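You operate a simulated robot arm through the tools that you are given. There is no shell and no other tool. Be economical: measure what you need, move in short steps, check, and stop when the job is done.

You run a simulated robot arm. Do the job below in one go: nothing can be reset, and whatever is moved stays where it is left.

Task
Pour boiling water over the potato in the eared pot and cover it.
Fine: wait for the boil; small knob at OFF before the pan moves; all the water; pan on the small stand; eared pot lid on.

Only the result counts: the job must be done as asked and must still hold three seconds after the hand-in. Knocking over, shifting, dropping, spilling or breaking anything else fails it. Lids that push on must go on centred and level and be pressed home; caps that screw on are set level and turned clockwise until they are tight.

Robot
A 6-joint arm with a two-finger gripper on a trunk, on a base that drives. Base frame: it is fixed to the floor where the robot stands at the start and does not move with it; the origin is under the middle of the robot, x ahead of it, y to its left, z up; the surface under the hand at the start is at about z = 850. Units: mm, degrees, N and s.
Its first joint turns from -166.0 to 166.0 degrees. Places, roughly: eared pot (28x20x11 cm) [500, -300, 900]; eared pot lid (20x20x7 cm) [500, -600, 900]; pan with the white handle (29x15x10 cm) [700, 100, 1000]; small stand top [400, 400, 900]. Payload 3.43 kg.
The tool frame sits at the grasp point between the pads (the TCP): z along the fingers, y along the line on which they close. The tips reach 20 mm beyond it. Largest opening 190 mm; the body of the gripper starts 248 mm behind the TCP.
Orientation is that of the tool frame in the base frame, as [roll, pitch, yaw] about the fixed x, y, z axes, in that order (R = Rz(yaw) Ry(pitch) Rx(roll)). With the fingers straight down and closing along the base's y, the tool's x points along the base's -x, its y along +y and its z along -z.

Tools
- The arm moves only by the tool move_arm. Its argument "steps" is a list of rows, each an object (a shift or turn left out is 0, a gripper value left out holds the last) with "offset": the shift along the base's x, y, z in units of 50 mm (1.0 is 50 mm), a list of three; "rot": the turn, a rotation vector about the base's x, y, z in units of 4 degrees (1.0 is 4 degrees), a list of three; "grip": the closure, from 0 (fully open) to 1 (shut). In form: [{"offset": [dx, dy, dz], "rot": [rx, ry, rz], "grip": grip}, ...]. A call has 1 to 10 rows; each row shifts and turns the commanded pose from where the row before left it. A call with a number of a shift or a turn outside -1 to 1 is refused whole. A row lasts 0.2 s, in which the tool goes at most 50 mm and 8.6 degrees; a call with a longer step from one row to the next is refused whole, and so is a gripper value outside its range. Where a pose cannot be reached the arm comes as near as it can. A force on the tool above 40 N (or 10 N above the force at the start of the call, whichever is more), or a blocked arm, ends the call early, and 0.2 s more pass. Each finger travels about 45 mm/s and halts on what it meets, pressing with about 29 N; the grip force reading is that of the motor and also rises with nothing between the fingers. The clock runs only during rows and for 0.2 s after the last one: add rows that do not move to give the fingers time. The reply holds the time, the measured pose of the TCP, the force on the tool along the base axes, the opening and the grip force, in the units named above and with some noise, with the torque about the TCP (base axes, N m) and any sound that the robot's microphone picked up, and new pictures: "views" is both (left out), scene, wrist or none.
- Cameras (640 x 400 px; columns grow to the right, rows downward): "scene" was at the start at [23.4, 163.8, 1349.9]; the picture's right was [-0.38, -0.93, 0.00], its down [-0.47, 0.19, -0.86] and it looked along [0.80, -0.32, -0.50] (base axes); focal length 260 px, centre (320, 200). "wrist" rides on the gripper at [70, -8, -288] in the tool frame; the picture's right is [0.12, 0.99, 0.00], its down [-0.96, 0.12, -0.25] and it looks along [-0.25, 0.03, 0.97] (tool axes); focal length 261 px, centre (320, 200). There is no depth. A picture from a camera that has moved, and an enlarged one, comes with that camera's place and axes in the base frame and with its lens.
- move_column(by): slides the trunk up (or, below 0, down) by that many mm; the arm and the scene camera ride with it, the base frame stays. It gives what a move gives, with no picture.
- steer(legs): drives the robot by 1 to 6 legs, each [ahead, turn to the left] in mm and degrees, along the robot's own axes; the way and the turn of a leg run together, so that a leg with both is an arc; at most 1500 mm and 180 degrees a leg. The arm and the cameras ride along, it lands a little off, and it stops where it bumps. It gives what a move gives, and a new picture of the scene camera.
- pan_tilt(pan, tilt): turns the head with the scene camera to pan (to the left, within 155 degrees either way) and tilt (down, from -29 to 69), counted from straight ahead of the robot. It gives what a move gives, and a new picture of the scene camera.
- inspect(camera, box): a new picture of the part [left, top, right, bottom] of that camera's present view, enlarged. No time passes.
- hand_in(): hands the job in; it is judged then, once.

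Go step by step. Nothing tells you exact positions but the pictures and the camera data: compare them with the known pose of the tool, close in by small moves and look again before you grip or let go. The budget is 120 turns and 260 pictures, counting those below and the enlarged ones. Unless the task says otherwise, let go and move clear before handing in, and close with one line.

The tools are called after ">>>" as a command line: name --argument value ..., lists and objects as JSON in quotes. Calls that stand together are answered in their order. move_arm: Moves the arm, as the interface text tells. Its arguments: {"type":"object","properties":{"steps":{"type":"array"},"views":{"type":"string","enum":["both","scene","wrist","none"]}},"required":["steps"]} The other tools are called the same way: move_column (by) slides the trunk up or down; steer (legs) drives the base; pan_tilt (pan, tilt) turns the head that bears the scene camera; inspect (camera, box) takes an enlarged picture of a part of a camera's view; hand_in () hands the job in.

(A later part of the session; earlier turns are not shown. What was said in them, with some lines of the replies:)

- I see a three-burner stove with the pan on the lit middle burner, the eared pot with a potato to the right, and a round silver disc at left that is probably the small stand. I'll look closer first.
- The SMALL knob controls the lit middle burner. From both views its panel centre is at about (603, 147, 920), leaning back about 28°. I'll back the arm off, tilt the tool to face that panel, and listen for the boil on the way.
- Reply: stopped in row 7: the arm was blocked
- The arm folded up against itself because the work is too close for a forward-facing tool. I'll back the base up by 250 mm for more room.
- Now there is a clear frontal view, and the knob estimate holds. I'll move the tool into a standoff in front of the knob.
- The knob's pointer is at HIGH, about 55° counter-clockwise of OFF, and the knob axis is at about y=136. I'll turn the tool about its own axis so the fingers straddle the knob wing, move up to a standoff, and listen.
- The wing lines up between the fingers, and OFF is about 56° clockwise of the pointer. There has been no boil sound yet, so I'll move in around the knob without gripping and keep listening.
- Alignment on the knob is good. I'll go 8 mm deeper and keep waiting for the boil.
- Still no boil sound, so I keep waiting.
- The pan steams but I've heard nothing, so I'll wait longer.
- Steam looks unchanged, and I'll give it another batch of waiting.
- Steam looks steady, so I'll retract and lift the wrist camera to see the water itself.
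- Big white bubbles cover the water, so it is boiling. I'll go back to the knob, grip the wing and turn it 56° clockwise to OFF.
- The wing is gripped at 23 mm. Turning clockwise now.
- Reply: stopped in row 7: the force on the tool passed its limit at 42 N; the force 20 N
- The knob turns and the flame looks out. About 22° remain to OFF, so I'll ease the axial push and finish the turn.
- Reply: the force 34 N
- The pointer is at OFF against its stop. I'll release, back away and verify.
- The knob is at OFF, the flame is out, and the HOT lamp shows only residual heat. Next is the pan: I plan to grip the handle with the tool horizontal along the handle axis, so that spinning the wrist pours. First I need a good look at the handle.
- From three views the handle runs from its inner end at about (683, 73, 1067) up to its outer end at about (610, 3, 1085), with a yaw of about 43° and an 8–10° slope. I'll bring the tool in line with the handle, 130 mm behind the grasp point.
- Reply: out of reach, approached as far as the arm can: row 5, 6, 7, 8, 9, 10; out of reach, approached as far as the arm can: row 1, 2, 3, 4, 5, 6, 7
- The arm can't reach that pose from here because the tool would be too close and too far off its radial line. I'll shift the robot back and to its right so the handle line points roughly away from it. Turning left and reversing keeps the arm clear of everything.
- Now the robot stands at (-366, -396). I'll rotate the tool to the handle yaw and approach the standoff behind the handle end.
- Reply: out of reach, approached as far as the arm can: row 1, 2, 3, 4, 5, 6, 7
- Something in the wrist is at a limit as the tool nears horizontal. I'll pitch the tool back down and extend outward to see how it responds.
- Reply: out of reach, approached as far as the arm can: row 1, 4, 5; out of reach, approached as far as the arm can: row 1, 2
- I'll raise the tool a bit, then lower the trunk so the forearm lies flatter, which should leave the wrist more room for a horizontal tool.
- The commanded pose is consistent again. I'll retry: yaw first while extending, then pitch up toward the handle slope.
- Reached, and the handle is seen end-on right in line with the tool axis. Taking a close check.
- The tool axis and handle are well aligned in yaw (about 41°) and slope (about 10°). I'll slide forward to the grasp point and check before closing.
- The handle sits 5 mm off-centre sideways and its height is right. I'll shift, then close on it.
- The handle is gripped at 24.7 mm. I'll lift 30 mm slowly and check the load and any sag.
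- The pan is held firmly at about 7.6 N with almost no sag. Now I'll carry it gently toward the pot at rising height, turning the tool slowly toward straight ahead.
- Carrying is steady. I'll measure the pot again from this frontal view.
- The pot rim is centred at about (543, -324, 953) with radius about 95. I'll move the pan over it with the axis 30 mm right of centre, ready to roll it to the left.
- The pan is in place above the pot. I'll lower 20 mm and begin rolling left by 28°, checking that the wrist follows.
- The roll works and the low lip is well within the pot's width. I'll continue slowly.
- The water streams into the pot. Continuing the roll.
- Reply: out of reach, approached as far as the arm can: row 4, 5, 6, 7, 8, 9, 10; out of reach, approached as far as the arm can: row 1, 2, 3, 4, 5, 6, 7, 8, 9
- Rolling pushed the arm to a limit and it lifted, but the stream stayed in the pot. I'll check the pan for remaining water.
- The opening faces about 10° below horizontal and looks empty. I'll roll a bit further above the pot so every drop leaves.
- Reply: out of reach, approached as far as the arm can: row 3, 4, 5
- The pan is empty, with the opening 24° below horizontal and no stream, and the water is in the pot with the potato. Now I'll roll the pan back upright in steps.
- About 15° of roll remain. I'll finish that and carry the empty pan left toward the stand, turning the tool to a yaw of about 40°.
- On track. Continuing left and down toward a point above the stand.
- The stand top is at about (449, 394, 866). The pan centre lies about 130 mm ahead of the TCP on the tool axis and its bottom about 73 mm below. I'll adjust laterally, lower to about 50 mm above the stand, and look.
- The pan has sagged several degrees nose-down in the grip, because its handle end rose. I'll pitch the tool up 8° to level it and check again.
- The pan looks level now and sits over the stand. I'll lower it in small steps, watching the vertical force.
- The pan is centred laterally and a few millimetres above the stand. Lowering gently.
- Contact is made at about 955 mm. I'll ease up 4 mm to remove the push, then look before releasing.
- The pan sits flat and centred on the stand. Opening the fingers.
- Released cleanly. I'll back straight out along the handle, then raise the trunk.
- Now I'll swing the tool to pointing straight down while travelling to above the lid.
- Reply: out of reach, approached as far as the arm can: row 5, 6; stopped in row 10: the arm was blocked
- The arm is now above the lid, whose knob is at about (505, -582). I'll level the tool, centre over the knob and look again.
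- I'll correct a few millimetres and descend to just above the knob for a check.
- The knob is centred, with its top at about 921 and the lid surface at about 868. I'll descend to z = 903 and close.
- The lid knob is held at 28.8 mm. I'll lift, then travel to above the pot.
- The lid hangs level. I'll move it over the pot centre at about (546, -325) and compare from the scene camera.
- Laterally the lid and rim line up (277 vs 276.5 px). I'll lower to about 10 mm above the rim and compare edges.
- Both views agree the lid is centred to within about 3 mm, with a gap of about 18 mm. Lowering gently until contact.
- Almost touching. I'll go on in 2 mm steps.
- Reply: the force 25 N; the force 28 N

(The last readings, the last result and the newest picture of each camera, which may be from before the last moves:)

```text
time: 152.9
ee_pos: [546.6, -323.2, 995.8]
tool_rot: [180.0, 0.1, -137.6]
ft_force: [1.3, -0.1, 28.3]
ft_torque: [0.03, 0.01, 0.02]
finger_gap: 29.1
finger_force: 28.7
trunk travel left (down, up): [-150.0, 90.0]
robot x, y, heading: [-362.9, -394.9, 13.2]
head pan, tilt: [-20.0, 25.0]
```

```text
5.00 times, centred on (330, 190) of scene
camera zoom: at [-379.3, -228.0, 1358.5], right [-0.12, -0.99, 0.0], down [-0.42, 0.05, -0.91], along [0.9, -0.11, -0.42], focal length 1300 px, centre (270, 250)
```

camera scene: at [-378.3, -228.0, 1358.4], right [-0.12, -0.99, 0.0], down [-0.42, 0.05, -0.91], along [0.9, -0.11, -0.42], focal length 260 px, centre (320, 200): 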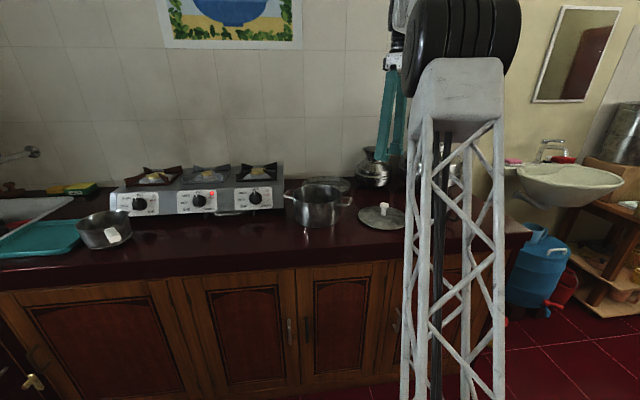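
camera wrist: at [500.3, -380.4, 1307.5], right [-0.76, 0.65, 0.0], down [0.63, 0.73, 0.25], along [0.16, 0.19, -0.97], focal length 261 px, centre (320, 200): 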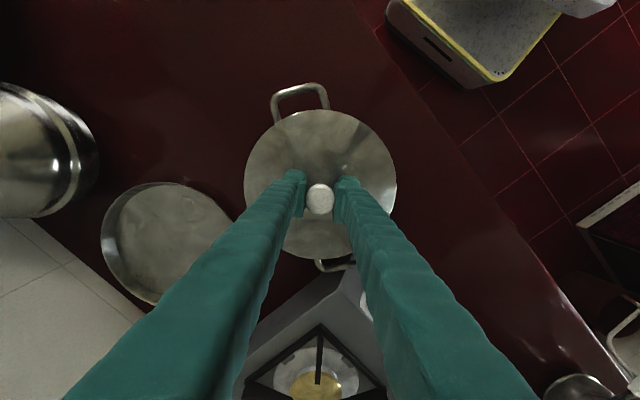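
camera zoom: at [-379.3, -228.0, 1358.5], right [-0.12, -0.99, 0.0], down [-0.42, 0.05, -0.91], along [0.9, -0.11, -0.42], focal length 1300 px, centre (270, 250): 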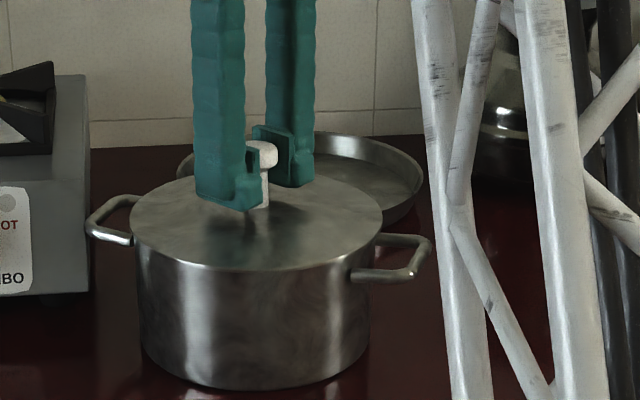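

The lid is seated, pressed with about 28 N, level and free of torque. I'll relax, open the fingers and retreat upward.

>>> move_arm --steps '[{"offset": [0, 0, 0.05]}, {}, {"grip": 0.85}, {"grip": 0.7}, {"grip": 0.6}, {"grip": 0.6}, {"grip": 0.6}]' --views "none"

>>> move_arm --steps '[{"offset": [0, 0, 0.5]}, {"offset": [0, 0, 0.9]}, {"offset": [0, 0, 0.9]}, {"offset": [0, 0, 0.9]}, {}]' --views "both"

>>> inspect --camera "scene" --box '[280, 150, 380, 230]'

>>> inspect --camera "wrist" --box '[230, 70, 410, 270]'

>>> inspect --camera "scene" --box '[50, 150, 290, 270]'

```text
time: 154.5
ee_pos: [546.9, -324.9, 998.0]
tool_rot: [-179.9, 0.1, -137.6]
ft_force: [0.5, 0.0, 0.0]
ft_torque: [0.0, 0.0, 0.01]
finger_gap: 75.7
finger_force: 0.1
trunk travel left (down, up): [-150.0, 90.0]
robot x, y, heading: [-367.3, -396.3, 12.9]
head pan, tilt: [-20.0, 25.0]
```

```text
time: 155.7
ee_pos: [545.8, -323.9, 1159.0]
tool_rot: [-180.0, 0.2, -137.6]
ft_force: [-0.5, -0.3, 0.0]
ft_torque: [0.01, 0.0, -0.04]
finger_gap: 76.0
finger_force: 0.0
trunk travel left (down, up): [-150.0, 90.0]
robot x, y, heading: [-366.2, -393.3, 13.1]
head pan, tilt: [-20.0, 25.0]
camera scene: at [-378.3, -228.0, 1358.4], right [-0.12, -0.99, 0.0], down [-0.42, 0.05, -0.91], along [0.9, -0.11, -0.42], focal length 260 px, centre (320, 200)
camera wrist: at [499.0, -378.5, 1446.7], right [-0.76, 0.65, 0.0], down [0.63, 0.73, 0.25], along [0.16, 0.19, -0.97], focal length 261 px, centre (320, 200)
```

scene: 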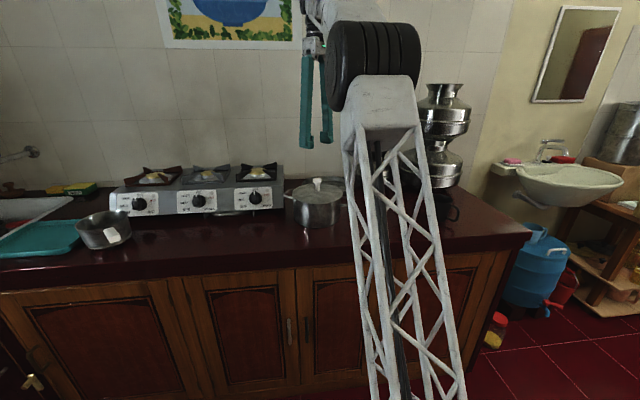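
wrist: 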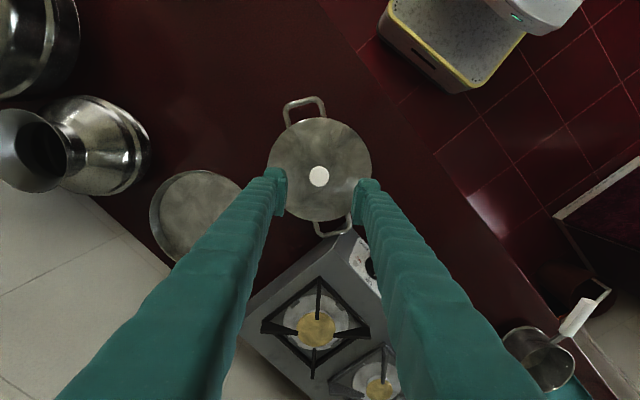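

```text
5.00 times, centred on (330, 190) of scene
camera zoom: at [-378.3, -228.0, 1358.4], right [-0.12, -0.99, 0.0], down [-0.42, 0.05, -0.91], along [0.9, -0.11, -0.42], focal length 1300 px, centre (270, 250)
```

zoom: 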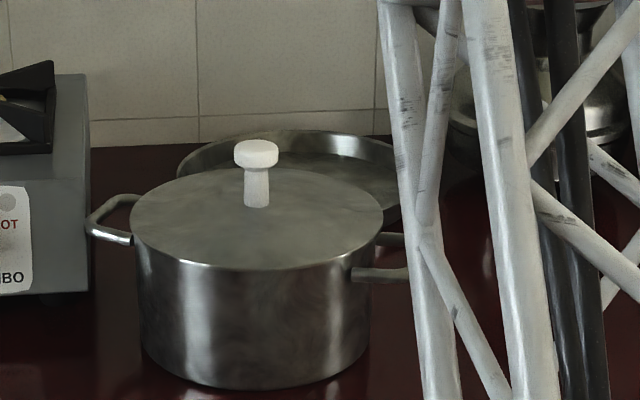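

```text
2.00 times, centred on (320, 170) of wrist
camera zoom: at [499.0, -378.5, 1446.7], right [-0.76, 0.65, 0.0], down [0.63, 0.73, 0.25], along [0.16, 0.19, -0.97], focal length 521 px, centre (320, 260)
```

zoom: 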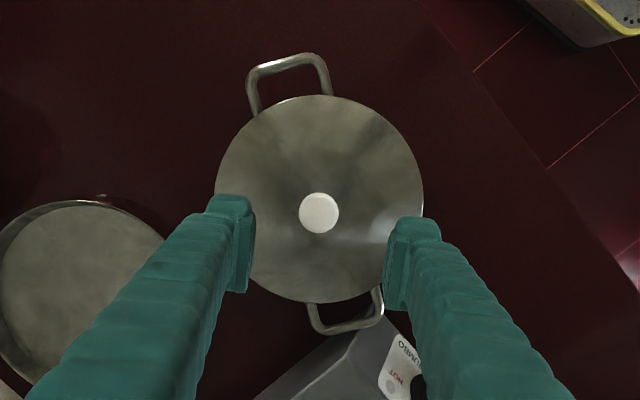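

```text
2.67 times, centred on (170, 210) of scene
camera zoom: at [-378.3, -228.0, 1358.4], right [-0.12, -0.99, 0.0], down [-0.42, 0.05, -0.91], along [0.9, -0.11, -0.42], focal length 694 px, centre (720, 173)
```

zoom: 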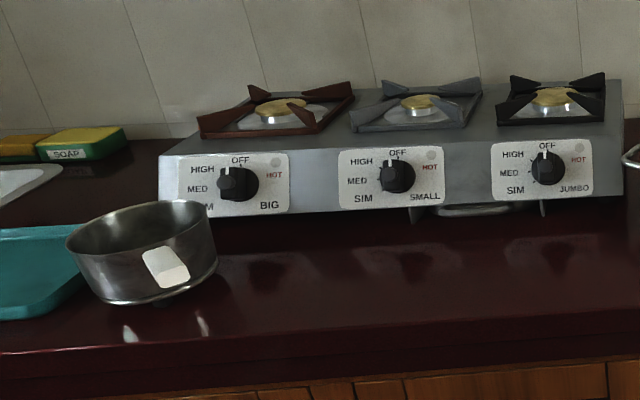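

The lid sits centred and level, and the small knob's HOT lamp has gone out. One last check straight on that the pan sits flat on its stand.

>>> pan_tilt --pan 21 --tilt 22

>>> inspect --camera "scene" --box '[270, 150, 370, 230]'

```text
time: 156.8
ee_pos: [546.0, -323.5, 1159.2]
tool_rot: [-180.0, 0.1, -137.6]
ft_force: [0.5, 0.7, 0.9]
ft_torque: [-0.03, 0.01, 0.01]
finger_gap: 76.1
finger_force: 0.1
trunk travel left (down, up): [-150.0, 90.0]
robot x, y, heading: [-366.0, -398.4, 13.3]
head pan, tilt: [21.0, 22.0]
camera scene: at [-393.0, -164.9, 1363.2], right [0.56, -0.83, 0.0], down [-0.31, -0.21, -0.93], along [0.77, 0.52, -0.37], focal length 260 px, centre (320, 200)
```

scene: 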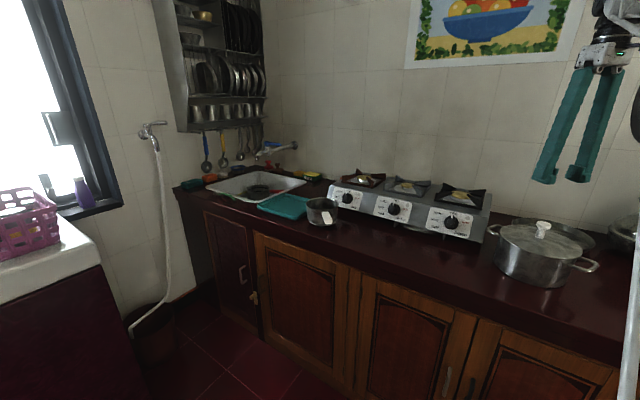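

```text
5.00 times, centred on (320, 190) of scene
camera zoom: at [-393.0, -164.9, 1363.2], right [0.56, -0.83, 0.0], down [-0.31, -0.21, -0.93], along [0.77, 0.52, -0.37], focal length 1300 px, centre (320, 250)
```

zoom: 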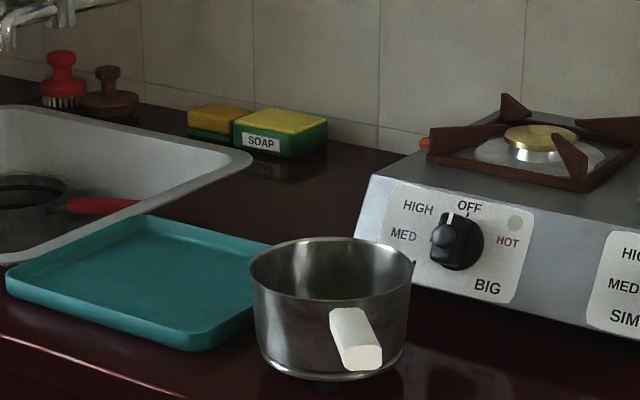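

The pan sits level on the stand, the pot is covered and the arm is clear, so I'm handing in.

>>> hand_in

```text
The job is handed in.
```

The potato in the eared pot has boiling water over it and the lid is on. I waited for the boil, turned the small knob to OFF before moving the pan, poured out all the water, set the pan on the small stand, and handed the job in.
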